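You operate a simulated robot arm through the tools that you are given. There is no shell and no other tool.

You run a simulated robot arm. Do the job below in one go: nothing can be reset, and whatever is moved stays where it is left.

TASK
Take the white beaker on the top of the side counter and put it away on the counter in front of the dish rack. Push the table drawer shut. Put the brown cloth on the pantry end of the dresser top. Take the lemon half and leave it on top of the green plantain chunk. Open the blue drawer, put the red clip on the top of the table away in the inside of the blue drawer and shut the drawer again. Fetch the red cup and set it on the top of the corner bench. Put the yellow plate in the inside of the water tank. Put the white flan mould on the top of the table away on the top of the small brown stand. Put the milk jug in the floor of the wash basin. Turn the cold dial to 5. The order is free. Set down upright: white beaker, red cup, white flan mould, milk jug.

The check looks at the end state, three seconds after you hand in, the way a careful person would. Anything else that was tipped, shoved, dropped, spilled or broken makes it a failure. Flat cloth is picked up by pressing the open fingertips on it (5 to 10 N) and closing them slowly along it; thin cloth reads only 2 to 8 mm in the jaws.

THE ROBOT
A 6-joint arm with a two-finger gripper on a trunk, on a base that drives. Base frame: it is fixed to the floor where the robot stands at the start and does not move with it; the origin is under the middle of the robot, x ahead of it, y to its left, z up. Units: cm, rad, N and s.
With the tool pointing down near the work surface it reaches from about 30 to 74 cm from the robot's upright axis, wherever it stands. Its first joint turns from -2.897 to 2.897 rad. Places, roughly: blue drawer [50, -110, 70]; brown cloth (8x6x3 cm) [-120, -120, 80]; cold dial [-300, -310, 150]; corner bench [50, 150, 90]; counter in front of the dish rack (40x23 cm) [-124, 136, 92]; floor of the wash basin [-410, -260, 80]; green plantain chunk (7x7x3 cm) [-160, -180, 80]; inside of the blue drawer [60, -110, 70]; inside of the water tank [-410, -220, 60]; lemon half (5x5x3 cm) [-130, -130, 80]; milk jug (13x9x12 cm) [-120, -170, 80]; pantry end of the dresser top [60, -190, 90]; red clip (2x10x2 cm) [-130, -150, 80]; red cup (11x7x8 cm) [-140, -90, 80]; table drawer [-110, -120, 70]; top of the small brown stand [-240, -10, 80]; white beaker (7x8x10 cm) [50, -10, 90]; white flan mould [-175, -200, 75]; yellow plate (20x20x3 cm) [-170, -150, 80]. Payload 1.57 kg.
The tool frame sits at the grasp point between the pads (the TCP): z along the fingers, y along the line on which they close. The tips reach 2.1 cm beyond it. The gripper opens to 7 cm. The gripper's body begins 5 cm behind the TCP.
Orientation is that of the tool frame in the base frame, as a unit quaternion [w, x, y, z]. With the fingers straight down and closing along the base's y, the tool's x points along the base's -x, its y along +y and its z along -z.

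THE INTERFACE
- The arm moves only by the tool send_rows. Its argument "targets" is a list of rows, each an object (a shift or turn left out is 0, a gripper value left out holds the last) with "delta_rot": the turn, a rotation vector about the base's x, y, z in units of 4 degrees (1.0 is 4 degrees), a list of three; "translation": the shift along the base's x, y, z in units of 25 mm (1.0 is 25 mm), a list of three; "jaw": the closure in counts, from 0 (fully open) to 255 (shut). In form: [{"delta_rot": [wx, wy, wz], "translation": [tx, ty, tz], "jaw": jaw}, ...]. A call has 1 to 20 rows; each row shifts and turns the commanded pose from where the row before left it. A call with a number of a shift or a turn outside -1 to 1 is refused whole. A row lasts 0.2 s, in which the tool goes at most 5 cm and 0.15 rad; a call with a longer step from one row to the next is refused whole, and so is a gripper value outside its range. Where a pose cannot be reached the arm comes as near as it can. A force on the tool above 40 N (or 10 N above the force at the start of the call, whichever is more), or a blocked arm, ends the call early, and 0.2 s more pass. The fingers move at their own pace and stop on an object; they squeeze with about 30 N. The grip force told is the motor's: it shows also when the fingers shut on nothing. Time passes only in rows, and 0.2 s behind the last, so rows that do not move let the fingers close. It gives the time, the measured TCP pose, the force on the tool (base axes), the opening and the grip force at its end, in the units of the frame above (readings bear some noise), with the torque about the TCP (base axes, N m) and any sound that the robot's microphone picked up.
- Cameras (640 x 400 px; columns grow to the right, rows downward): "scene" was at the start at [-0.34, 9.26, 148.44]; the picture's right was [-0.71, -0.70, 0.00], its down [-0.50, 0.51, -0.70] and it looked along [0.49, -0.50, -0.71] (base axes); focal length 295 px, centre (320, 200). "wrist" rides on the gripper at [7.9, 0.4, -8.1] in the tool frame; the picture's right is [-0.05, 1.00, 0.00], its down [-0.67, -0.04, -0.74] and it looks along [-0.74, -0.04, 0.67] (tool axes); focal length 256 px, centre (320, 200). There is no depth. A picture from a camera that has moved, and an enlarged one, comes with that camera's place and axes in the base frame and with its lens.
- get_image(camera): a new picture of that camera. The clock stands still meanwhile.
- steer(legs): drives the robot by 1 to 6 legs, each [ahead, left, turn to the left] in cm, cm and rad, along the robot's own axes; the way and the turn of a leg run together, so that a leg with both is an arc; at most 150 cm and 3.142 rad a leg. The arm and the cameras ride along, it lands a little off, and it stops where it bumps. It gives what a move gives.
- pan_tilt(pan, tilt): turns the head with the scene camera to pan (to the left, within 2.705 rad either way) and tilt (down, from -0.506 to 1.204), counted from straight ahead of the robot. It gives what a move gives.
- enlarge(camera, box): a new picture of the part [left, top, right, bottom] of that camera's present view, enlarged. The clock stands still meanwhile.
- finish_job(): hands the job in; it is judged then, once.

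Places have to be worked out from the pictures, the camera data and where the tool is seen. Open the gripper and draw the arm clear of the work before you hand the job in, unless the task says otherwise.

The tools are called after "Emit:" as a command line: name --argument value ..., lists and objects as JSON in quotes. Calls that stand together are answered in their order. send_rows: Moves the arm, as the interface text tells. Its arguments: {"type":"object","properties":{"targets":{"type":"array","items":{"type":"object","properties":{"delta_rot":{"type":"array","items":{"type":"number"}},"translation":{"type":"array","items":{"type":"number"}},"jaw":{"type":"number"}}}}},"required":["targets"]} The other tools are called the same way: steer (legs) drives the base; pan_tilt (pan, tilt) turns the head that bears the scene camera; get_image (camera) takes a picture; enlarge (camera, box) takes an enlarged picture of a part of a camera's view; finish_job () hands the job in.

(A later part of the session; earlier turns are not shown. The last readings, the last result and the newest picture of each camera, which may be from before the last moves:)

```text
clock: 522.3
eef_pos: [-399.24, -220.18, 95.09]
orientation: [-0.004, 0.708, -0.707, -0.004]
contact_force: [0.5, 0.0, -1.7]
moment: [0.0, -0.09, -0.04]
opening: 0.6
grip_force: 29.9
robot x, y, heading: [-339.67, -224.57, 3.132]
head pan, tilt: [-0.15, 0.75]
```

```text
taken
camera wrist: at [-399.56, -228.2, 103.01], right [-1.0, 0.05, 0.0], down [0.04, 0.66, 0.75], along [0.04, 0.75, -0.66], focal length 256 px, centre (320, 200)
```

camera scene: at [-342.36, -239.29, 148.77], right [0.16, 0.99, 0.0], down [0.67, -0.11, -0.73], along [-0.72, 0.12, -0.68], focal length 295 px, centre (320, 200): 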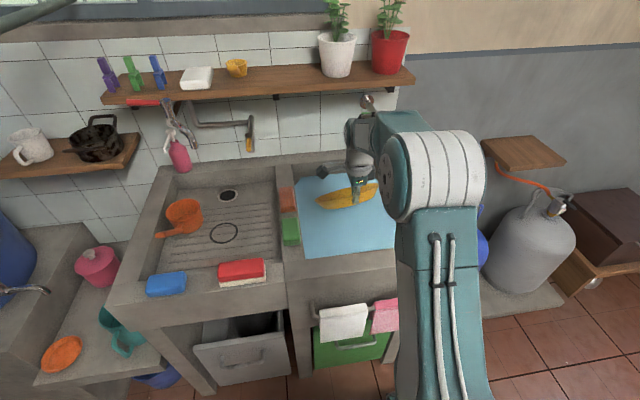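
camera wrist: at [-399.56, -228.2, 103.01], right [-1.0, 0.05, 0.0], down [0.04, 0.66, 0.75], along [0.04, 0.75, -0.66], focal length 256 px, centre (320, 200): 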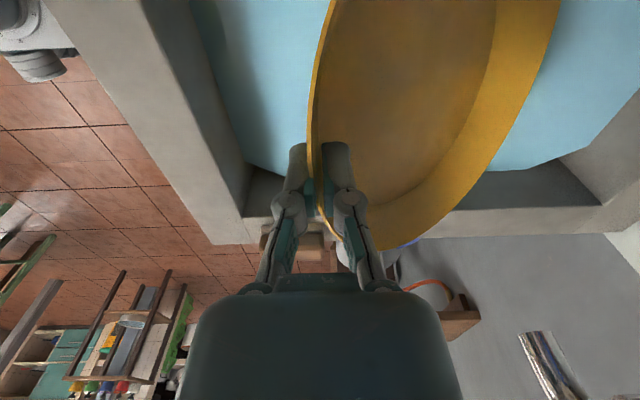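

Emit:
send_rows --targets '[{"translation": [0, 0, -0.6]}, {"translation": [0, 0, -0.6]}, {"translation": [0, 0, -0.6]}, {"translation": [0, 0, -0.6]}, {"translation": [0, 0, -0.6]}, {"translation": [0, 0, -0.6]}, {}]'

Emit:
get_image --camera "scene"

Emit:
get_image --camera "wrist"

```text
clock: 523.9
eef_pos: [-399.17, -220.55, 85.85]
orientation: [-0.003, 0.708, -0.706, -0.004]
contact_force: [0.1, -0.7, -1.7]
moment: [-0.01, -0.09, 0.0]
opening: 0.58
grip_force: 30.0
robot x, y, heading: [-339.83, -224.67, 3.136]
head pan, tilt: [-0.15, 0.75]
```

```text
taken
camera scene: at [-342.37, -239.3, 148.77], right [0.16, 0.99, 0.0], down [0.67, -0.11, -0.73], along [-0.72, 0.12, -0.68], focal length 295 px, centre (320, 200)
```

scene: 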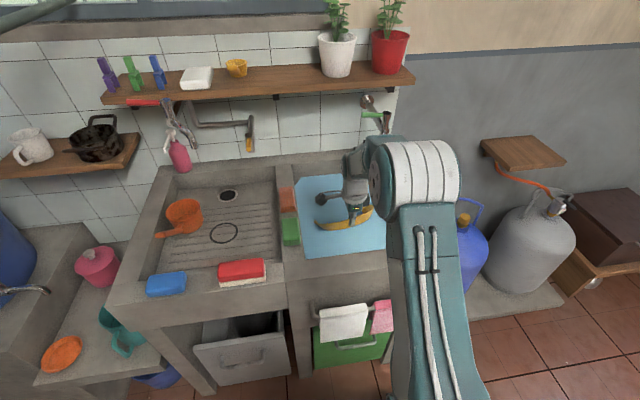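

```text
taken
camera wrist: at [-399.56, -228.46, 93.79], right [-1.0, 0.05, 0.0], down [0.04, 0.66, 0.75], along [0.04, 0.75, -0.66], focal length 256 px, centre (320, 200)
```

wrist: 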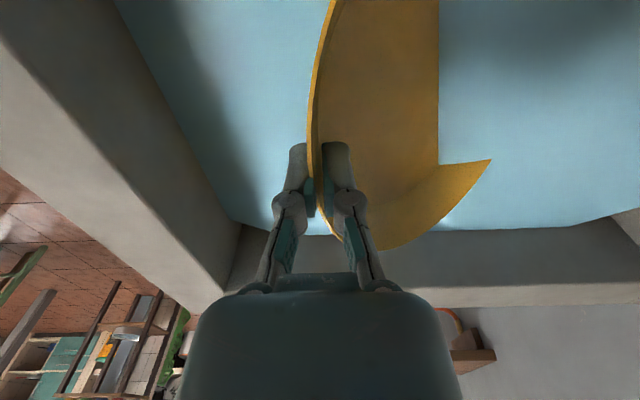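

The water gives no resistance. I continue lowering gently toward the tank floor.

Emit:
send_rows --targets '[{"translation": [0, 0, -0.5]}, {"translation": [0, 0, -0.5]}, {"translation": [0, 0, -0.5]}, {"translation": [0, 0, -0.5]}, {"translation": [0, 0, -0.5]}, {"translation": [0, 0, -0.5]}, {}]'

Emit:
get_image --camera "scene"

```text
clock: 525.5
eef_pos: [-399.18, -220.49, 78.47]
orientation: [-0.003, 0.708, -0.706, -0.004]
contact_force: [0.3, 0.1, -1.6]
moment: [0.04, -0.11, -0.01]
opening: 0.61
grip_force: 29.6
robot x, y, heading: [-339.52, -224.76, 3.133]
head pan, tilt: [-0.15, 0.75]
```

```text
taken
camera scene: at [-342.38, -239.29, 148.77], right [0.16, 0.99, 0.0], down [0.67, -0.11, -0.73], along [-0.72, 0.12, -0.68], focal length 295 px, centre (320, 200)
```

scene: 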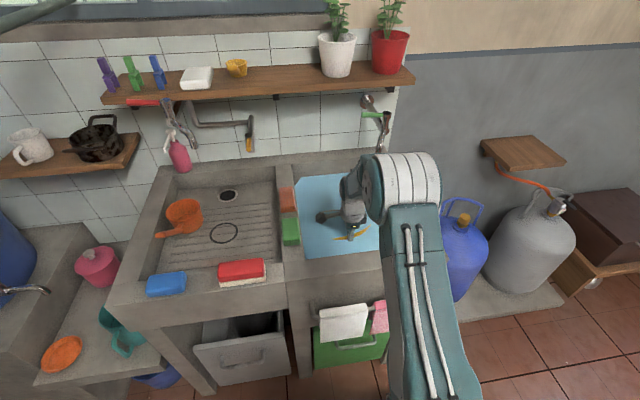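

Emit:
send_rows --targets '[{"translation": [0, 0, -0.4]}, {"translation": [0, 0, -0.4]}, {"translation": [0, 0, -0.4]}, {"translation": [0, 0, -0.4]}, {"translation": [0, 0, -0.4]}, {"translation": [0, 0, -0.4]}, {"translation": [0, 0, -0.4]}, {}]'

Emit:
get_image --camera "wrist"

Emit:
get_image --camera "scene"

```text
clock: 527.3
eef_pos: [-399.43, -220.45, 71.47]
orientation: [-0.002, 0.708, -0.706, -0.004]
contact_force: [2.0, 0.0, 5.8]
moment: [-0.08, 0.71, -0.07]
opening: 0.61
grip_force: 29.7
robot x, y, heading: [-339.84, -224.98, 3.134]
head pan, tilt: [-0.15, 0.75]
```

```text
taken
camera wrist: at [-399.76, -228.5, 79.48], right [-1.0, 0.05, 0.0], down [0.04, 0.66, 0.75], along [0.04, 0.75, -0.66], focal length 256 px, centre (320, 200)
```

wrist: 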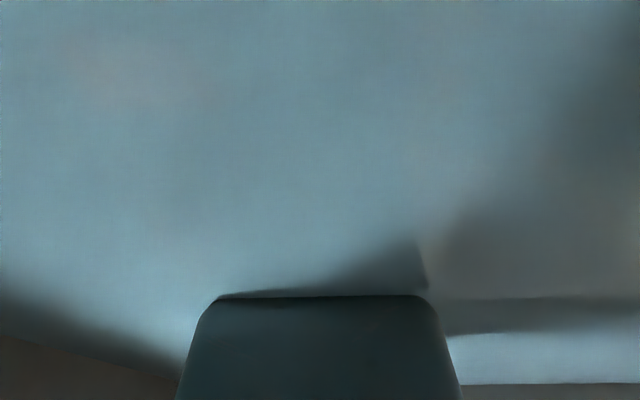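

```text
taken
camera scene: at [-342.31, -239.28, 148.77], right [0.16, 0.99, 0.0], down [0.67, -0.11, -0.73], along [-0.72, 0.12, -0.68], focal length 295 px, centre (320, 200)
```

scene: 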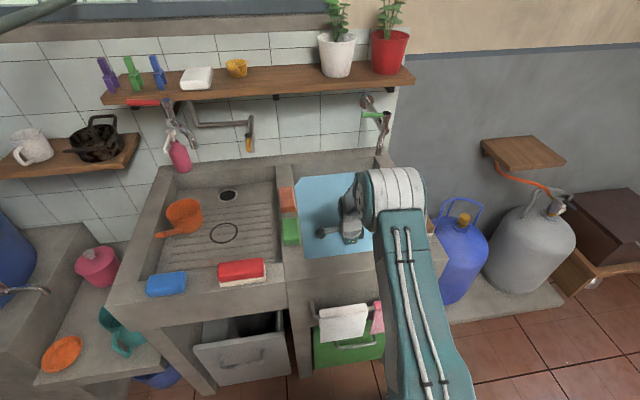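

The plate's far edge touches the tank floor. I open gently and withdraw straight up.

Emit:
send_rows --targets '[{"jaw": 225}, {"jaw": 200}, {"jaw": 170}, {"jaw": 140}, {}, {}, {"translation": [0.1, 0, 0.4]}, {"translation": [0.1, 0, 0.6]}, {"translation": [0, 0, 0.8]}, {"translation": [0, 0, 0.9]}, {"translation": [0, 0, 0.9]}, {"translation": [0, 0, 0.9]}, {"translation": [0, 0, 0.9]}, {"translation": [0, 0, 0.9]}, {"translation": [0, 0, 0.9]}, {"translation": [0, 0, 0.9]}, {"translation": [0, 0, 0.9]}, {"translation": [0.3, 0, 0.9]}, {"translation": [0.5, 0, 0.9]}, {}]'

Emit:
get_image --camera "scene"

Emit:
get_image --camera "wrist"

```text
clock: 531.5
eef_pos: [-396.6, -220.5, 98.61]
orientation: [-0.003, 0.708, -0.706, -0.004]
contact_force: [0.6, -0.2, -1.2]
moment: [-0.01, -0.01, 0.02]
opening: 3.17
grip_force: 0.1
robot x, y, heading: [-339.55, -224.69, 3.134]
head pan, tilt: [-0.15, 0.75]
```

```text
taken
camera scene: at [-342.33, -239.3, 148.77], right [0.16, 0.99, 0.0], down [0.67, -0.11, -0.73], along [-0.72, 0.12, -0.68], focal length 295 px, centre (320, 200)
```

scene: 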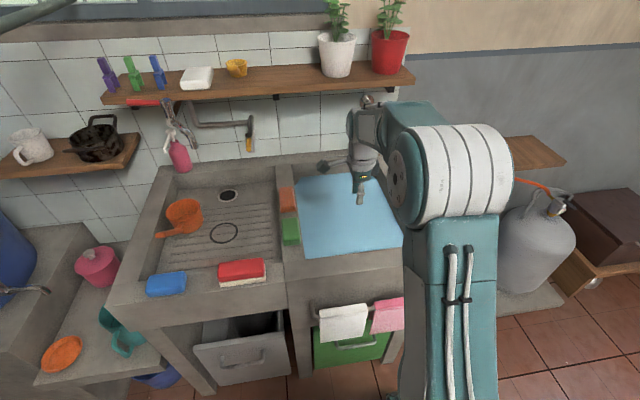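

```text
taken
camera wrist: at [-397.08, -228.45, 106.52], right [-1.0, 0.05, 0.0], down [0.04, 0.66, 0.75], along [0.04, 0.75, -0.66], focal length 256 px, centre (320, 200)
```

wrist: 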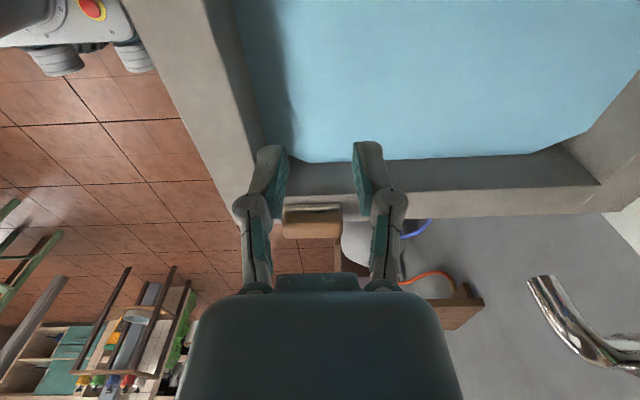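

The plate is in the tank. While here I study the wash basin for the jug's spot.

Emit:
enlarge --camera "scene" --box '[100, 140, 340, 300]'

Emit:
pan_tilt --pan 0.75 --tilt 0.1

Emit:
get_image --camera "scene"

Emit:
pan_tilt --pan 1.5 --tilt 0.1

Emit:
get_image --camera "scene"

```text
2.50 times, centred on (220, 220) of scene
camera zoom: at [-342.33, -239.3, 148.77], right [0.16, 0.99, 0.0], down [0.67, -0.11, -0.73], along [-0.72, 0.12, -0.68], focal length 737 px, centre (570, 150)
```

zoom: 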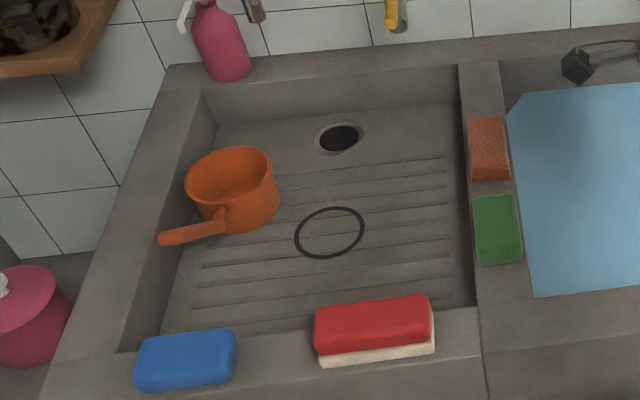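

```text
clock: 532.7
eef_pos: [-396.75, -220.41, 98.44]
orientation: [-0.003, 0.707, -0.707, -0.004]
contact_force: [-0.6, 0.4, -0.4]
moment: [-0.03, -0.01, -0.01]
opening: 3.15
grip_force: 0.1
robot x, y, heading: [-339.5, -224.9, 3.135]
head pan, tilt: [0.75, 0.099]
```

```text
taken
camera scene: at [-340.94, -246.82, 154.66], right [-0.68, 0.74, 0.0], down [0.08, 0.07, -0.99], along [-0.73, -0.67, -0.1], focal length 295 px, centre (320, 200)
```

scene: 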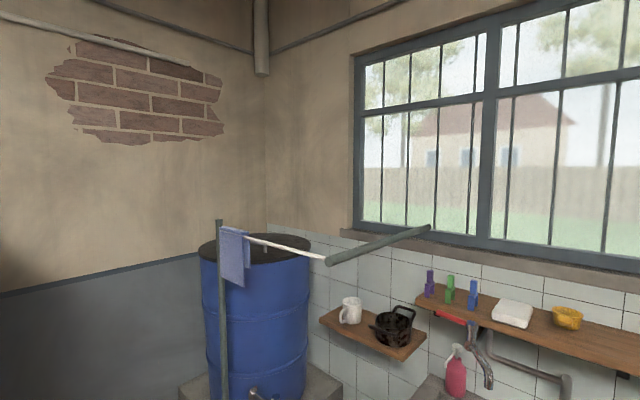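

```text
clock: 533.8
eef_pos: [-396.7, -220.46, 98.51]
orientation: [-0.004, 0.707, -0.707, -0.005]
contact_force: [-0.1, 0.3, -0.6]
moment: [-0.01, -0.02, -0.02]
opening: 3.17
grip_force: 0.1
robot x, y, heading: [-339.62, -224.66, 3.135]
head pan, tilt: [1.499, 0.099]
```

```text
taken
camera scene: at [-334.9, -249.78, 154.68], right [-1.0, 0.08, 0.0], down [0.01, 0.1, -0.99], along [-0.08, -0.99, -0.1], focal length 295 px, centre (320, 200)
```

scene: 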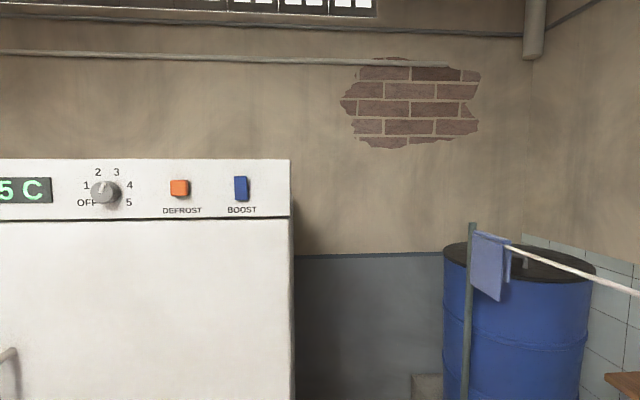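

The fridge dial is right here (OFF,1…5). I zoom on it.

Emit:
enlarge --camera "scene" --box '[0, 140, 300, 240]'

Emit:
enlarge --camera "scene" --box '[70, 155, 150, 215]'

```text
2.13 times, centred on (150, 190) of scene
camera zoom: at [-334.9, -249.78, 154.68], right [-1.0, 0.08, 0.0], down [0.01, 0.1, -0.99], along [-0.08, -0.99, -0.1], focal length 629 px, centre (683, 221)
```

zoom: 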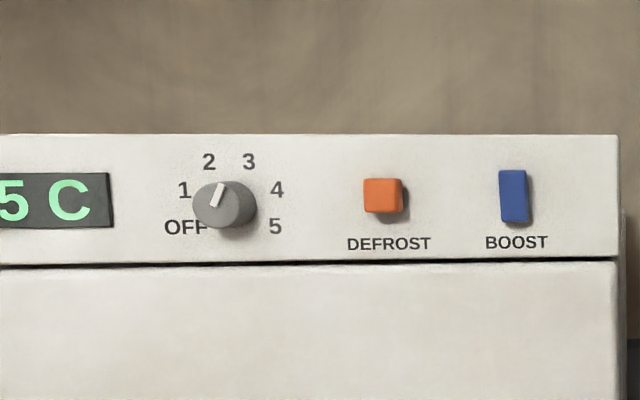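

```text
6.67 times, centred on (110, 185) of scene
camera zoom: at [-334.9, -249.78, 154.68], right [-1.0, 0.08, 0.0], down [0.01, 0.1, -0.99], along [-0.08, -0.99, -0.1], focal length 1966 px, centre (1720, 300)
```

zoom: 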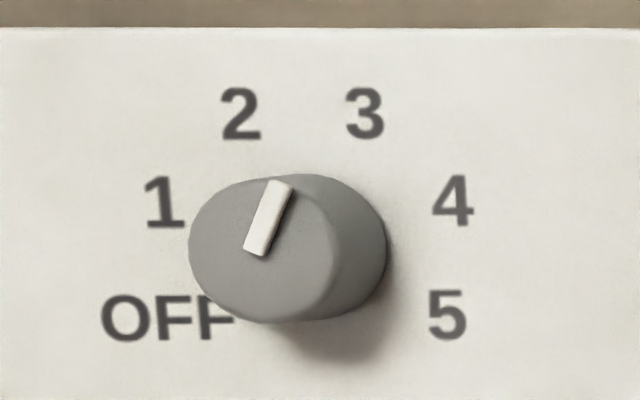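

The dial points at 3 now and must go 92° clockwise to 5. I back away from the tank, turn to face the fridge and stand so that the dial is slightly to my right.

Emit:
steer --legs '[[-16, 0, 0], [0, 0, 1.577], [0, 37, 0]]'

Emit:
pan_tilt --pan 0.0 --tilt 0.05

Emit:
get_image --camera "scene"

```text
clock: 541.0
eef_pos: [-290.35, -281.91, 98.6]
orientation: [0.001, 1.0, 0.005, -0.004]
contact_force: [-0.1, -0.3, 0.6]
moment: [0.0, -0.02, 0.01]
opening: 3.16
grip_force: 0.2
robot x, y, heading: [-285.94, -224.91, -1.57]
head pan, tilt: [1.499, 0.099]
```

```text
clock: 542.6
eef_pos: [-290.0, -281.73, 98.6]
orientation: [0.002, 1.0, 0.005, -0.004]
contact_force: [0.2, 0.1, 0.2]
moment: [-0.02, -0.02, 0.02]
opening: 3.17
grip_force: 0.2
robot x, y, heading: [-286.07, -224.71, -1.571]
head pan, tilt: [0.0, 0.051]
```

```text
taken
camera scene: at [-270.76, -228.49, 155.12], right [-1.0, 0.0, 0.0], down [0.0, 0.05, -1.0], along [0.0, -1.0, -0.05], focal length 295 px, centre (320, 200)
```

scene: 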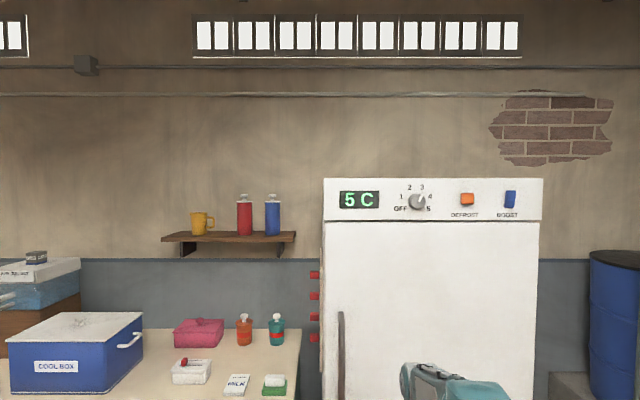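

Emit:
enlarge --camera "scene" --box '[380, 170, 460, 230]'

```text
6.67 times, centred on (420, 200) of scene
camera zoom: at [-270.76, -228.49, 155.12], right [-1.0, 0.0, 0.0], down [0.0, 0.05, -1.0], along [0.0, -1.0, -0.05], focal length 1966 px, centre (-347, 200)
```

zoom: 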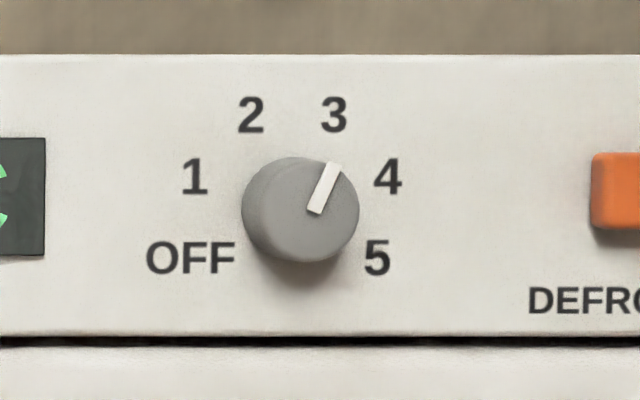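

Dial axis measured at (-297.6, ·, 150.5), panel at y≈-311, knob ≈4.5 cm wide; 5 lies at +120°, the pointer now at +24°. I raise the arm and turn the tool to point at the panel.

Emit:
send_rows --targets '[{"delta_rot": [-0.962, 0.962, 0.962], "translation": [-0.15, 0, 0.9], "jaw": 0}, {"delta_rot": [-0.962, 0.962, 0.962], "translation": [-0.15, 0, 0.9]}, {"delta_rot": [-0.962, 0.962, 0.962], "translation": [-0.15, 0, 0.9]}, {"delta_rot": [-0.962, 0.962, 0.962], "translation": [-0.15, 0, 0.9]}, {"delta_rot": [-0.962, 0.962, 0.962], "translation": [-0.15, 0, 0.9]}, {"delta_rot": [-0.962, 0.962, 0.962], "translation": [-0.15, 0, 0.9]}, {"delta_rot": [-0.962, 0.962, 0.962], "translation": [-0.15, 0, 0.9]}, {"delta_rot": [-0.962, 0.962, 0.962], "translation": [-0.15, 0, 0.9]}, {"delta_rot": [-0.962, 0.962, 0.962], "translation": [-0.15, 0, 0.9]}, {"delta_rot": [-0.962, 0.962, 0.962], "translation": [-0.15, 0, 0.9]}, {"delta_rot": [-0.962, 0.962, 0.962], "translation": [-0.15, 0, 0.9]}, {"delta_rot": [-0.962, 0.962, 0.962], "translation": [-0.15, 0, 0.9]}, {"delta_rot": [-0.962, 0.962, 0.962], "translation": [-0.15, 0, 0.9]}, {"delta_rot": [-0.962, 0.962, 0.962], "translation": [-0.15, 0, 0.9]}, {"delta_rot": [-0.962, 0.962, 0.962], "translation": [-0.15, 0, 0.9]}, {"delta_rot": [-0.962, 0.962, 0.962], "translation": [-0.15, 0, 0.9]}, {"delta_rot": [-0.962, 0.962, 0.962], "translation": [-0.15, 0, 0.9]}, {"delta_rot": [-0.962, 0.962, 0.962], "translation": [-0.15, 0, 0.9]}, {}]'

Emit:
get_image --camera "scene"

Emit:
get_image --camera "wrist"

```text
clock: 546.6
eef_pos: [-295.96, -281.82, 134.83]
orientation: [0.464, 0.583, 0.481, -0.462]
contact_force: [0.7, -0.4, -0.4]
moment: [0.01, 0.01, -0.03]
opening: 7.02
grip_force: 0.1
out of reach, approached as far as the arm can: row 16, 17, 18
robot x, y, heading: [-286.27, -224.66, -1.571]
head pan, tilt: [0.0, 0.051]
```

```text
taken
camera scene: at [-270.78, -228.39, 155.12], right [-1.0, 0.0, 0.0], down [0.0, 0.05, -1.0], along [0.0, -1.0, -0.05], focal length 295 px, centre (320, 200)
```

scene: 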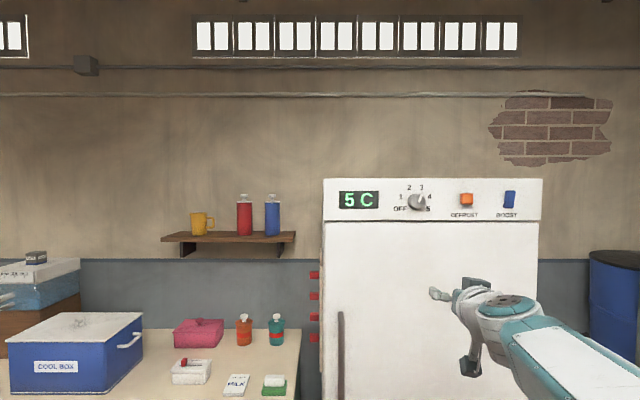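

```text
taken
camera wrist: at [-293.96, -272.8, 128.13], right [0.98, -0.11, 0.15], down [-0.04, 0.65, 0.76], along [-0.18, -0.75, 0.64], focal length 256 px, centre (320, 200)
```

wrist: 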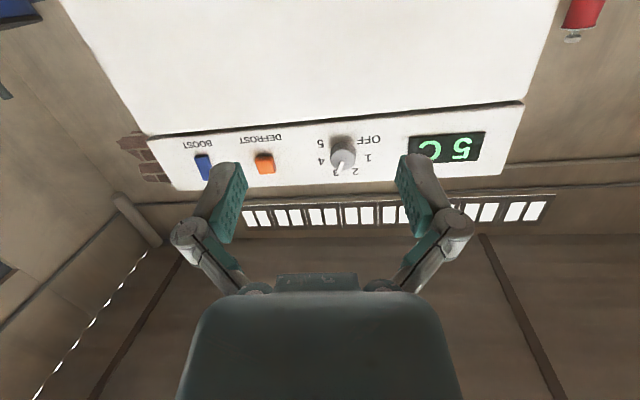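

The orientation is nearly there; the sideways limit again asks for more offset. I shift the robot 5 cm to its left and complete the turn.

Emit:
steer --legs '[[0, 5, 0]]'

Emit:
send_rows --targets '[{"translation": [-0.5, 0, 0.3], "delta_rot": [-0.5, 0.5, 0.5]}, {"translation": [-0.6, 0, 0.3], "delta_rot": [-0.5, 0.5, 0.5]}, {"translation": [-0.6, 0, 0.3], "delta_rot": [-0.5, 0.3, 0.4]}, {"translation": [-0.6, 0, 0.3], "delta_rot": [-0.3, 0, 0.2]}, {"translation": [-0.5, 0, 0.3]}, {}]'

Emit:
get_image --camera "wrist"

```text
clock: 547.6
eef_pos: [-294.2, -281.97, 134.74]
orientation: [0.467, 0.587, 0.476, -0.458]
contact_force: [-1.7, 0.6, -0.6]
moment: [-0.02, 0.0, 0.06]
opening: 6.98
grip_force: 0.0
robot x, y, heading: [-281.96, -224.79, -1.574]
head pan, tilt: [0.0, 0.051]
```

```text
clock: 549.0
eef_pos: [-299.85, -281.87, 138.39]
orientation: [0.503, 0.504, 0.501, -0.491]
contact_force: [-0.4, -0.4, -0.1]
moment: [-0.02, -0.02, 0.02]
opening: 6.99
grip_force: 0.1
robot x, y, heading: [-282.13, -224.93, -1.567]
head pan, tilt: [0.0, 0.051]
```

```text
taken
camera wrist: at [-299.3, -273.69, 130.58], right [1.0, 0.01, 0.07], down [-0.05, 0.74, 0.67], along [-0.05, -0.68, 0.73], focal length 256 px, centre (320, 200)
```

wrist: 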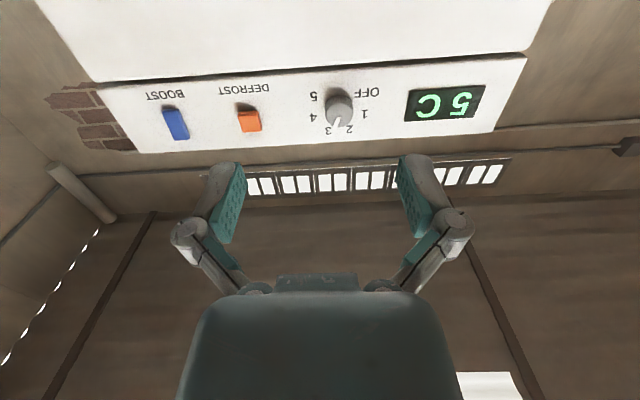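

Orientation is right. I raise the tool to the dial's height and line it up.

Emit:
send_rows --targets '[{"translation": [0.15, 0, 0.7]}, {"translation": [0.15, 0, 0.7]}, {"translation": [0.15, 0, 0.7]}, {"translation": [0.15, 0, 0.7]}, {"translation": [0.15, 0, 0.7]}, {"translation": [0.15, 0, 0.7]}, {"translation": [0, 0, 0.6]}, {}]'

Emit:
get_image --camera "wrist"

Emit:
get_image --camera "scene"

```text
clock: 550.8
eef_pos: [-297.04, -281.99, 150.49]
orientation: [0.501, 0.505, 0.501, -0.493]
contact_force: [0.2, -0.1, 0.2]
moment: [-0.02, -0.02, 0.03]
opening: 7.0
grip_force: 0.0
robot x, y, heading: [-282.13, -224.85, -1.567]
head pan, tilt: [0.0, 0.051]
```

```text
taken
camera wrist: at [-296.59, -273.83, 142.56], right [1.0, 0.01, 0.07], down [-0.05, 0.74, 0.67], along [-0.04, -0.68, 0.74], focal length 256 px, centre (320, 200)
```

wrist: 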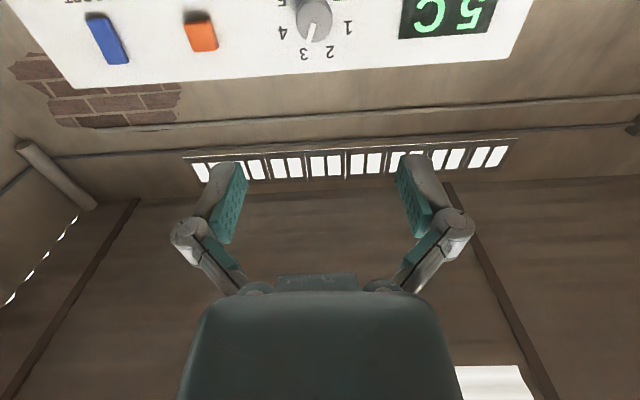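

```text
taken
camera scene: at [-266.6, -228.39, 155.12], right [-1.0, 0.0, 0.0], down [0.0, 0.05, -1.0], along [0.0, -1.0, -0.05], focal length 295 px, centre (320, 200)
```

scene: 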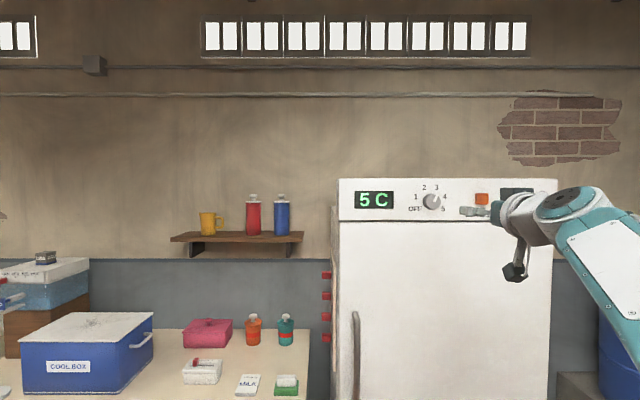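

Aligned with the knob. I drive 19 cm ahead toward the panel.

Emit:
steer --legs '[[19, 0, 0]]'

Emit:
get_image --camera "wrist"

Emit:
get_image --camera "scene"

```text
clock: 552.3
eef_pos: [-297.17, -301.01, 150.42]
orientation: [0.501, 0.505, 0.501, -0.493]
contact_force: [-0.5, -0.4, -0.1]
moment: [0.02, -0.02, 0.01]
opening: 7.01
grip_force: 0.0
robot x, y, heading: [-281.87, -243.44, -1.572]
head pan, tilt: [0.0, 0.051]
```

```text
taken
camera wrist: at [-296.64, -292.67, 142.55], right [1.0, 0.01, 0.07], down [-0.05, 0.74, 0.67], along [-0.05, -0.68, 0.74], focal length 256 px, centre (320, 200)
```

wrist: 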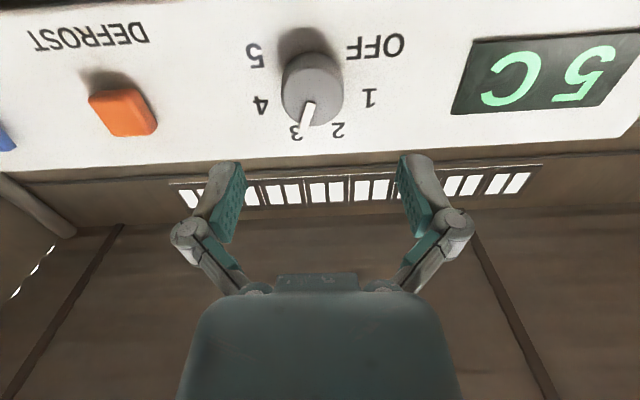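

```text
taken
camera scene: at [-266.59, -247.28, 155.12], right [-1.0, 0.0, 0.0], down [0.0, 0.05, -1.0], along [0.0, -1.0, -0.05], focal length 295 px, centre (320, 200)
```

scene: 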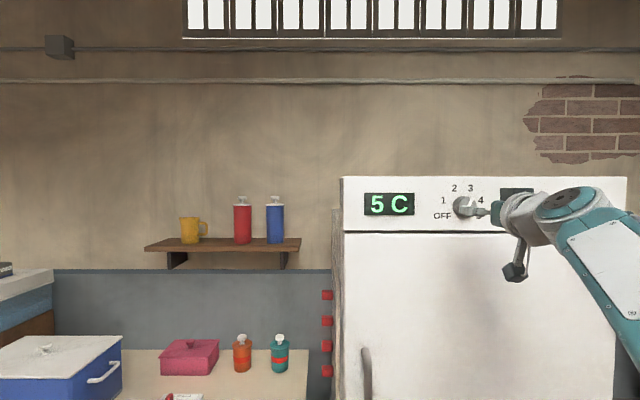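

I correct 0.8 cm down and 0.5 cm sideways, and advance 4 cm for a precise look.

Emit:
send_rows --targets '[{"translation": [-0.2, 0, -0.32]}, {"translation": [0, -0.4, 0]}, {"translation": [0, -0.4, 0]}, {"translation": [0, -0.4, 0]}, {"translation": [0, -0.4, 0]}, {}]'

Emit:
get_image --camera "wrist"

```text
clock: 553.7
eef_pos: [-297.55, -305.01, 149.65]
orientation: [0.502, 0.504, 0.502, -0.492]
contact_force: [-0.2, 0.0, -0.2]
moment: [0.02, 0.0, -0.01]
opening: 7.0
grip_force: 0.1
robot x, y, heading: [-282.05, -243.79, -1.571]
head pan, tilt: [0.0, 0.051]
```

```text
taken
camera wrist: at [-297.1, -296.69, 141.77], right [1.0, 0.01, 0.07], down [-0.05, 0.74, 0.67], along [-0.05, -0.68, 0.74], focal length 256 px, centre (320, 200)
```

wrist: 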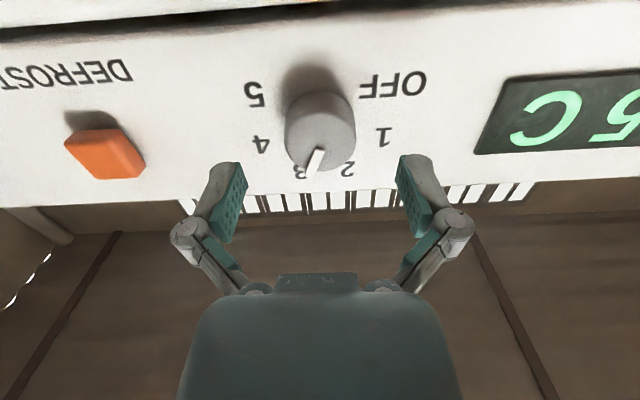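

Well aligned with the knob axis. I advance 3 cm so the fingers straddle the knob.

Emit:
send_rows --targets '[{"translation": [0, -0.4, 0]}, {"translation": [0, -0.4, 0]}, {"translation": [0, -0.3, 0]}, {}]'

Emit:
get_image --camera "wrist"

```text
clock: 554.7
eef_pos: [-297.64, -307.77, 149.56]
orientation: [0.501, 0.505, 0.501, -0.493]
contact_force: [-0.3, -0.7, 0.1]
moment: [0.04, 0.03, -0.02]
opening: 6.98
grip_force: 0.1
robot x, y, heading: [-281.93, -243.67, -1.565]
head pan, tilt: [0.0, 0.051]
```

```text
taken
camera wrist: at [-297.22, -299.47, 141.65], right [1.0, 0.01, 0.07], down [-0.05, 0.74, 0.67], along [-0.05, -0.68, 0.74], focal length 256 px, centre (320, 200)
```

wrist: 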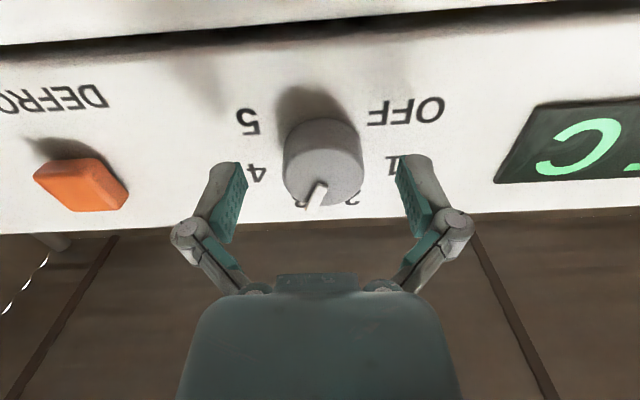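

Fingers straddle the knob. I go 4 mm deeper and close gently.

Emit:
send_rows --targets '[{"translation": [0, -0.16, 0]}, {}, {"jaw": 60}, {"jaw": 100}, {"jaw": 115}, {"jaw": 130}, {"jaw": 160}, {}, {}]'

Emit:
get_image --camera "wrist"

```text
clock: 556.7
eef_pos: [-297.61, -308.07, 149.62]
orientation: [0.502, 0.504, 0.502, -0.492]
contact_force: [1.8, 0.0, 1.1]
moment: [0.05, -0.04, 0.11]
opening: 4.16
grip_force: 32.2
robot x, y, heading: [-281.98, -243.53, -1.571]
head pan, tilt: [0.0, 0.051]
```

```text
taken
camera wrist: at [-297.13, -299.8, 141.72], right [1.0, 0.01, 0.07], down [-0.05, 0.74, 0.67], along [-0.05, -0.68, 0.74], focal length 256 px, centre (320, 200)
```

wrist: 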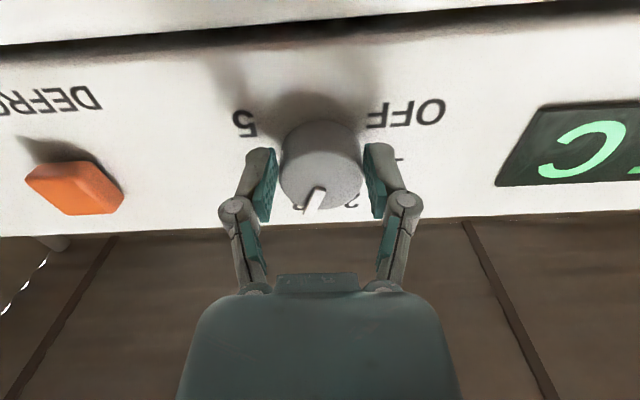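

Gripped with little side load. I rotate the tool clockwise in steps: first 40°.

Emit:
send_rows --targets '[{"delta_rot": [0, -1, 0]}, {"delta_rot": [0, -1, 0]}, {"delta_rot": [0, -1, 0]}, {"delta_rot": [0, -1, 0]}, {"delta_rot": [0, -1, 0]}, {"delta_rot": [0, -1, 0]}, {"delta_rot": [0, -1, 0]}, {"delta_rot": [0, -1, 0]}, {"delta_rot": [0, -1, 0]}, {"delta_rot": [0, -1, 0]}, {}]'

Emit:
get_image --camera "wrist"

Emit:
enlarge --camera "scene" --box '[420, 150, 560, 250]'

```text
clock: 559.1
eef_pos: [-297.09, -308.06, 149.89]
orientation: [0.644, 0.642, 0.3, -0.29]
contact_force: [29.0, -1.2, 4.5]
moment: [-0.42, 0.2, 0.05]
opening: 4.17
grip_force: 32.2
robot x, y, heading: [-281.72, -243.89, -1.568]
head pan, tilt: [0.0, 0.051]
```

```text
taken
camera wrist: at [-291.72, -299.81, 144.09], right [0.72, 0.01, 0.69], down [-0.47, 0.74, 0.48], along [-0.51, -0.68, 0.54], focal length 256 px, centre (320, 200)
```

wrist: 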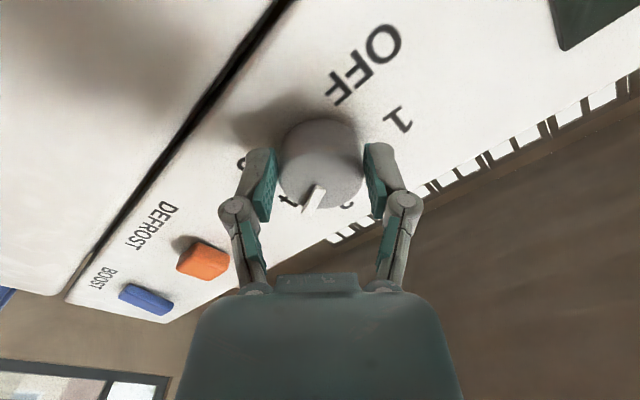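

```text
4.00 times, centred on (490, 200) of scene
camera zoom: at [-265.63, -247.31, 155.02], right [-1.0, 0.0, 0.01], down [-0.01, 0.05, -1.0], along [0.0, -1.0, -0.05], focal length 1179 px, centre (-360, 200)
```

zoom: 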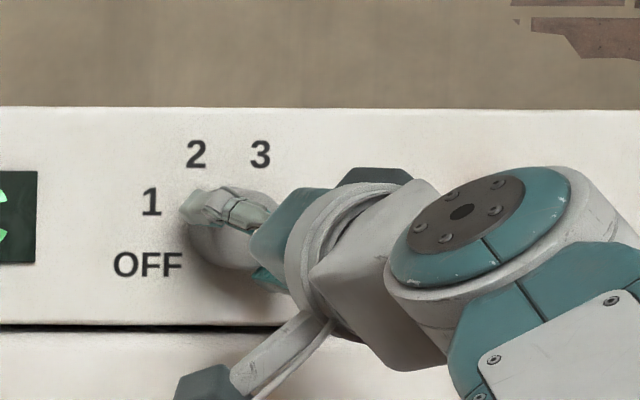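

The dial turned 40° with the gripper, but a 29 N side load built up. I shift 5 mm in +x to relieve it.

Emit:
send_rows --targets '[{"translation": [0.15, 0, 0]}, {}]'

```text
clock: 559.7
eef_pos: [-297.15, -308.01, 149.91]
orientation: [0.644, 0.641, 0.299, -0.291]
contact_force: [18.1, -13.6, 22.4]
moment: [0.25, 0.23, 0.71]
opening: 4.17
grip_force: 31.7
robot x, y, heading: [-282.12, -243.59, -1.568]
head pan, tilt: [0.0, 0.051]
```

Loads are growing from axis misalignment. I release, check the dial, and regrip centred.

Emit:
send_rows --targets '[{"jaw": 90}, {"jaw": 40}, {"jaw": 0}, {}]'

Emit:
get_image --camera "wrist"

Emit:
enlarge --camera "wrist" --box '[220, 60, 420, 240]'

```text
clock: 560.7
eef_pos: [-297.14, -308.05, 149.64]
orientation: [0.642, 0.643, 0.299, -0.291]
contact_force: [1.1, 0.2, 0.1]
moment: [-0.02, 0.0, 0.01]
opening: 7.01
grip_force: 0.0
robot x, y, heading: [-282.08, -243.69, -1.572]
head pan, tilt: [0.0, 0.051]
```

```text
taken
camera wrist: at [-291.72, -299.87, 143.85], right [0.72, 0.0, 0.69], down [-0.47, 0.74, 0.49], along [-0.51, -0.68, 0.53], focal length 256 px, centre (320, 200)
```

wrist: 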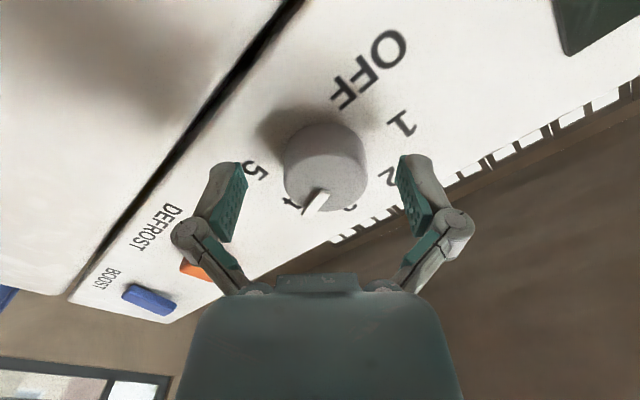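

```text
2.22 times, centred on (320, 150) of wrist
camera zoom: at [-291.72, -299.87, 143.85], right [0.72, 0.0, 0.69], down [-0.47, 0.74, 0.49], along [-0.51, -0.68, 0.53], focal length 569 px, centre (320, 311)
```

zoom: 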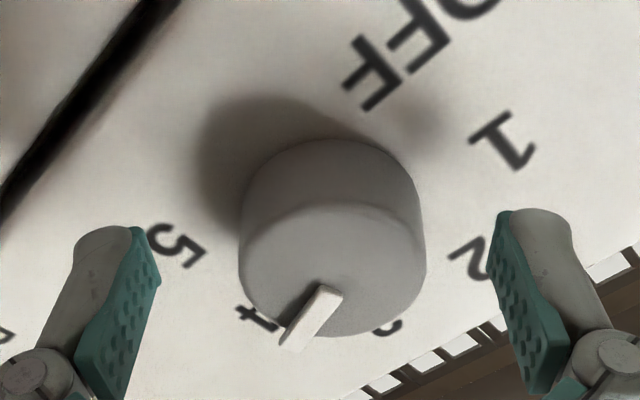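

The pointer is near 4 now. The knob centre is 3 mm off; I recentre, regrip and turn another 28°.

Emit:
send_rows --targets '[{"translation": [0.09, 0, 0.085]}, {}, {"jaw": 80}, {"jaw": 105}, {"jaw": 130}, {"jaw": 160}, {}, {"delta_rot": [0, -1, 0]}, {"delta_rot": [0, -1, 0]}, {"delta_rot": [0, -1, 0]}, {"delta_rot": [0, -1, 0]}, {"delta_rot": [0, -1, 0]}, {"delta_rot": [0, -1, 0]}, {"delta_rot": [0, -1, 0]}, {}]'

Emit:
get_image --camera "wrist"

```text
clock: 563.9
eef_pos: [-296.83, -307.93, 150.27]
orientation: [0.698, 0.692, 0.135, -0.127]
contact_force: [10.5, -11.2, 27.4]
moment: [-0.1, 0.32, 0.48]
opening: 4.12
grip_force: 31.9
robot x, y, heading: [-281.61, -243.38, -1.569]
head pan, tilt: [0.0, 0.051]
```

```text
taken
camera wrist: at [-289.24, -299.7, 147.53], right [0.31, 0.01, 0.95], down [-0.64, 0.74, 0.21], along [-0.7, -0.68, 0.24], focal length 256 px, centre (320, 200)
```

wrist: 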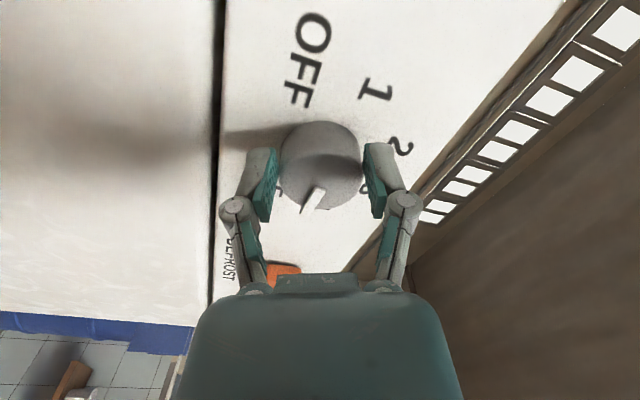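

Another 28° done. I release, recentre and look again.

Emit:
send_rows --targets '[{"jaw": 90}, {"jaw": 40}, {"jaw": 0}, {}]'

Emit:
enlarge --camera "wrist" --box '[220, 60, 420, 240]'

```text
clock: 564.9
eef_pos: [-296.88, -308.07, 149.91]
orientation: [0.696, 0.694, 0.135, -0.126]
contact_force: [-0.5, 0.4, 0.3]
moment: [0.01, -0.01, 0.0]
opening: 7.02
grip_force: 0.2
robot x, y, heading: [-281.65, -243.95, -1.572]
head pan, tilt: [0.0, 0.051]
```

```text
2.22 times, centred on (320, 150) of wrist
camera zoom: at [-289.49, -299.85, 147.26], right [0.31, 0.0, 0.95], down [-0.64, 0.74, 0.21], along [-0.7, -0.68, 0.23], focal length 569 px, centre (320, 311)
```

zoom: 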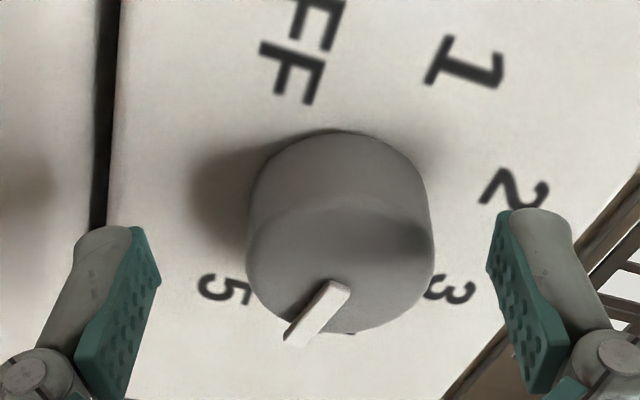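

Emit:
send_rows --targets '[{"translation": [0.056, 0, 0.17]}, {}, {"jaw": 80}, {"jaw": 105}, {"jaw": 130}, {"jaw": 160}, {}, {"delta_rot": [0, -1, 0]}, {"delta_rot": [0, -1, 0]}, {"delta_rot": [0, -1, 0]}, {"delta_rot": [0, -1, 0]}, {"delta_rot": [0, -1, 0]}, {"delta_rot": [0, -1, 0]}, {"delta_rot": [0, -1, 0]}, {}]'

Emit:
get_image --camera "wrist"

```text
clock: 568.1
eef_pos: [-296.75, -307.98, 150.58]
orientation: [0.71, 0.702, -0.038, 0.044]
contact_force: [0.9, -14.7, 32.0]
moment: [-0.3, 0.65, 0.12]
opening: 4.13
grip_force: 31.8
robot x, y, heading: [-281.61, -243.51, -1.572]
head pan, tilt: [0.0, 0.051]
```

```text
taken
camera wrist: at [-288.98, -299.74, 151.73], right [-0.17, 0.01, 0.99], down [-0.66, 0.74, -0.12], along [-0.73, -0.68, -0.12], focal length 256 px, centre (320, 200)
```

wrist: 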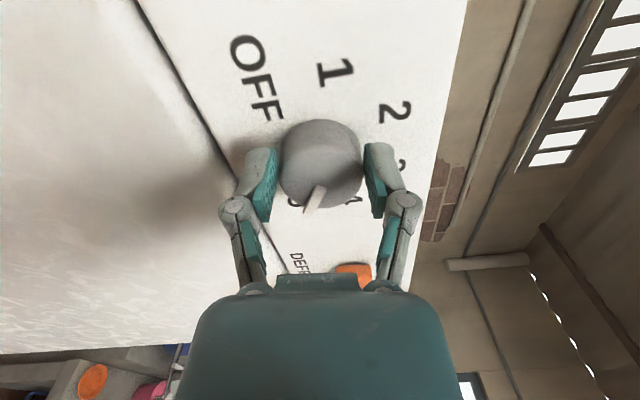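

I release and verify the pointer against the 5.

Emit:
send_rows --targets '[{"jaw": 90}, {"jaw": 40}, {"jaw": 0}, {}]'

Emit:
enlarge --camera "wrist" --box '[200, 40, 440, 240]'

```text
clock: 569.1
eef_pos: [-296.91, -308.21, 150.19]
orientation: [0.707, 0.704, -0.038, 0.045]
contact_force: [-0.4, 0.2, -0.4]
moment: [-0.05, -0.02, 0.01]
opening: 6.98
grip_force: 0.1
robot x, y, heading: [-282.36, -243.43, -1.577]
head pan, tilt: [0.0, 0.051]
```

```text
2.00 times, centred on (320, 140) of wrist
camera zoom: at [-289.19, -299.92, 151.42], right [-0.17, 0.0, 0.99], down [-0.66, 0.74, -0.12], along [-0.73, -0.68, -0.12], focal length 512 px, centre (320, 320)
```

zoom: 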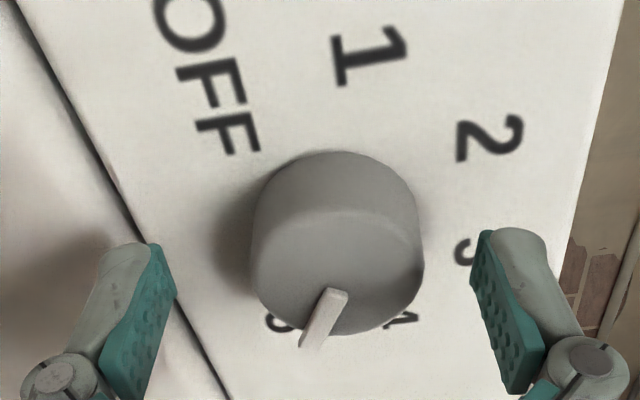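

I withdraw 12 cm to view the dial with the scene camera.

Emit:
send_rows --targets '[{"translation": [0, 0.4, 0]}, {"translation": [0, 0.6, 0]}, {"translation": [0, 0.8, 0]}, {"translation": [0, 0.8, -0.3]}, {"translation": [-0.3, 0.8, -0.6]}, {"translation": [-0.3, 0.8, -0.6]}, {"translation": [-0.3, 0, -0.6]}, {}]'

Emit:
enlarge --camera "scene" --box '[420, 160, 520, 240]'

Emit:
get_image --camera "wrist"

```text
clock: 570.9
eef_pos: [-299.4, -297.57, 145.03]
orientation: [0.708, 0.704, -0.037, 0.044]
contact_force: [-0.4, 1.1, -0.1]
moment: [0.03, 0.02, 0.02]
opening: 7.0
grip_force: 0.1
robot x, y, heading: [-282.22, -243.81, -1.571]
head pan, tilt: [0.0, 0.051]
```

```text
5.00 times, centred on (470, 200) of scene
camera zoom: at [-266.61, -247.26, 155.12], right [-1.0, 0.0, 0.0], down [0.0, 0.05, -1.0], along [0.0, -1.0, -0.05], focal length 1474 px, centre (-430, 200)
```

zoom: 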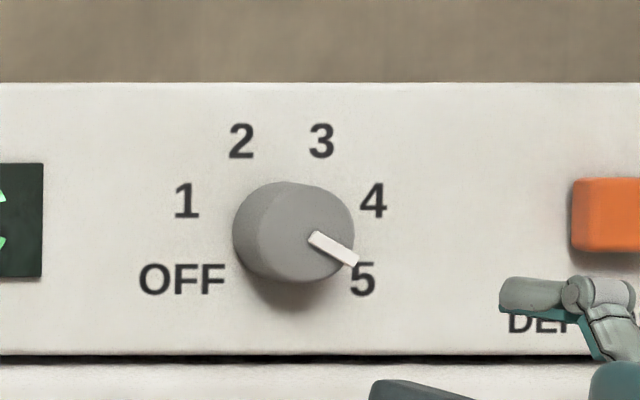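

```text
taken
camera wrist: at [-291.61, -289.31, 146.27], right [-0.17, 0.0, 0.99], down [-0.67, 0.74, -0.12], along [-0.73, -0.68, -0.12], focal length 256 px, centre (320, 200)
```

wrist: 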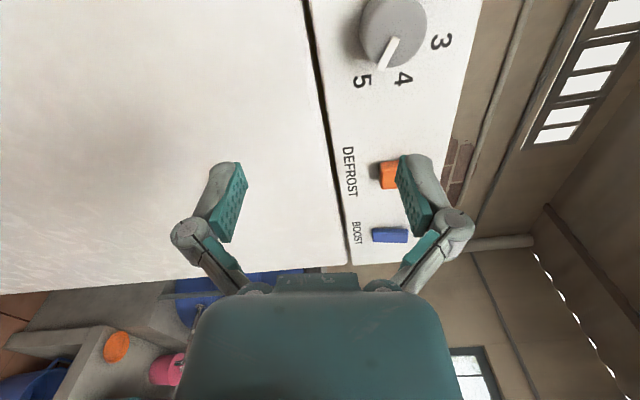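

The pointer reads 120°, exactly on 5. Now the milk jug: I back away from the fridge and bring the tool back to pointing down.

Emit:
steer --legs '[[-28, 0, 0]]'

Emit:
send_rows --targets '[{"delta_rot": [0.962, 0.962, 0.962], "translation": [0, 0, -0.6]}, {"delta_rot": [0.962, 0.962, 0.962], "translation": [0, 0, -0.6]}, {"delta_rot": [0.962, 0.962, 0.962], "translation": [0, 0, -0.6]}, {"delta_rot": [0.962, 0.962, 0.962], "translation": [0, 0, -0.6]}, {"delta_rot": [0.962, 0.962, 0.962], "translation": [0, 0, -0.6]}, {"delta_rot": [0.962, 0.962, 0.962], "translation": [0, 0, -0.6]}, {"delta_rot": [0.962, 0.962, 0.962], "translation": [0, 0, -0.6]}, {"delta_rot": [0.962, 0.962, 0.962], "translation": [0, 0, -0.6]}, {"delta_rot": [0.962, 0.962, 0.962], "translation": [0, 0, -0.6]}, {"delta_rot": [0.962, 0.962, 0.962], "translation": [0.2, 0.3, -0.8]}, {"delta_rot": [0.962, 0.962, 0.962], "translation": [0.2, 0.3, -0.8]}, {"delta_rot": [0.962, 0.962, 0.962], "translation": [0.2, 0.3, -0.8]}, {"delta_rot": [0.962, 0.962, 0.962], "translation": [0.2, 0.3, -0.8]}, {"delta_rot": [0.962, 0.962, 0.962], "translation": [0.2, 0.3, -0.8]}, {"delta_rot": [0.962, 0.962, 0.962], "translation": [0.2, 0.2, -0.8]}, {"delta_rot": [0.962, 0.962, 0.962], "translation": [0.2, 0.2, -0.8]}, {"delta_rot": [0.962, 0.962, 0.962], "translation": [0.2, 0.2, -0.8]}, {"delta_rot": [0.962, 0.962, 0.962], "translation": [0.2, 0.2, -0.8]}, {}]'

Emit:
get_image --camera "wrist"

```text
clock: 572.9
eef_pos: [-299.32, -269.47, 144.94]
orientation: [0.709, 0.703, -0.038, 0.044]
contact_force: [0.1, -0.9, 0.5]
moment: [0.0, -0.03, 0.02]
opening: 7.01
grip_force: 0.0
robot x, y, heading: [-281.38, -215.27, -1.57]
head pan, tilt: [0.0, 0.051]
```

```text
clock: 576.9
eef_pos: [-294.89, -263.61, 113.5]
orientation: [-0.003, 0.747, 0.665, 0.006]
contact_force: [0.7, 0.2, 0.2]
moment: [-0.01, -0.04, 0.01]
opening: 7.0
grip_force: 0.1
robot x, y, heading: [-281.98, -215.44, -1.569]
head pan, tilt: [0.0, 0.051]
```

```text
taken
camera wrist: at [-293.44, -255.89, 121.64], right [0.99, -0.17, 0.0], down [-0.12, -0.67, 0.74], along [-0.12, -0.73, -0.68], focal length 256 px, centre (320, 200)
```

wrist: 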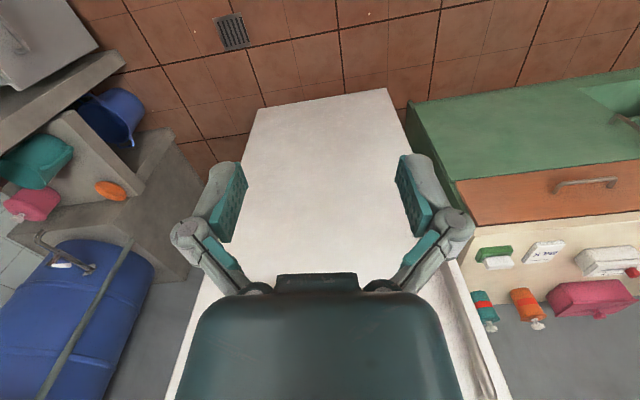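

Tool is down again. I now drive round the table end to its near side for the milk jug.

Emit:
steer --legs '[[0, 0, 1.57], [0, -37, 0], [110, 0, 0], [110, 0, 0], [0, 0, 3.14]]'

Emit:
pan_tilt --pan -0.3 --tilt 0.6

Emit:
get_image --camera "scene"

```text
clock: 600.9
eef_pos: [-111.42, -240.75, 113.49]
orientation: [0.002, 0.999, -0.049, 0.005]
contact_force: [-0.2, 0.0, 0.3]
moment: [0.03, 0.0, 0.01]
opening: 6.97
grip_force: 0.0
robot x, y, heading: [-63.07, -252.75, -3.126]
head pan, tilt: [0.0, 0.051]
```

```text
clock: 601.9
eef_pos: [-111.38, -240.68, 113.45]
orientation: [0.003, 0.999, -0.049, 0.005]
contact_force: [-0.1, 0.6, -0.1]
moment: [0.02, 0.0, -0.01]
opening: 7.01
grip_force: 0.1
robot x, y, heading: [-63.03, -252.78, -3.124]
head pan, tilt: [-0.3, 0.6]
```

```text
taken
camera scene: at [-65.5, -265.87, 150.07], right [0.28, 0.96, 0.0], down [0.54, -0.16, -0.82], along [-0.79, 0.23, -0.57], focal length 295 px, centre (320, 200)
```

scene: 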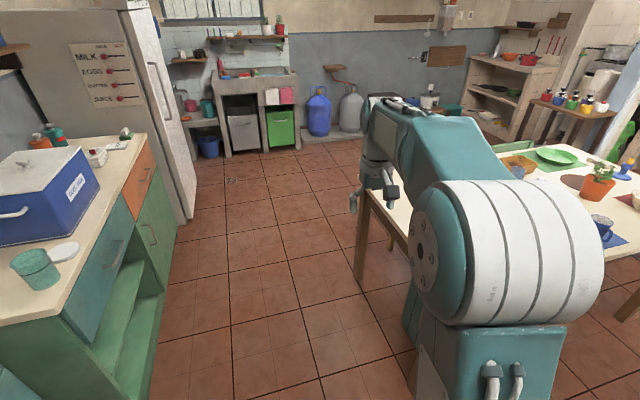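

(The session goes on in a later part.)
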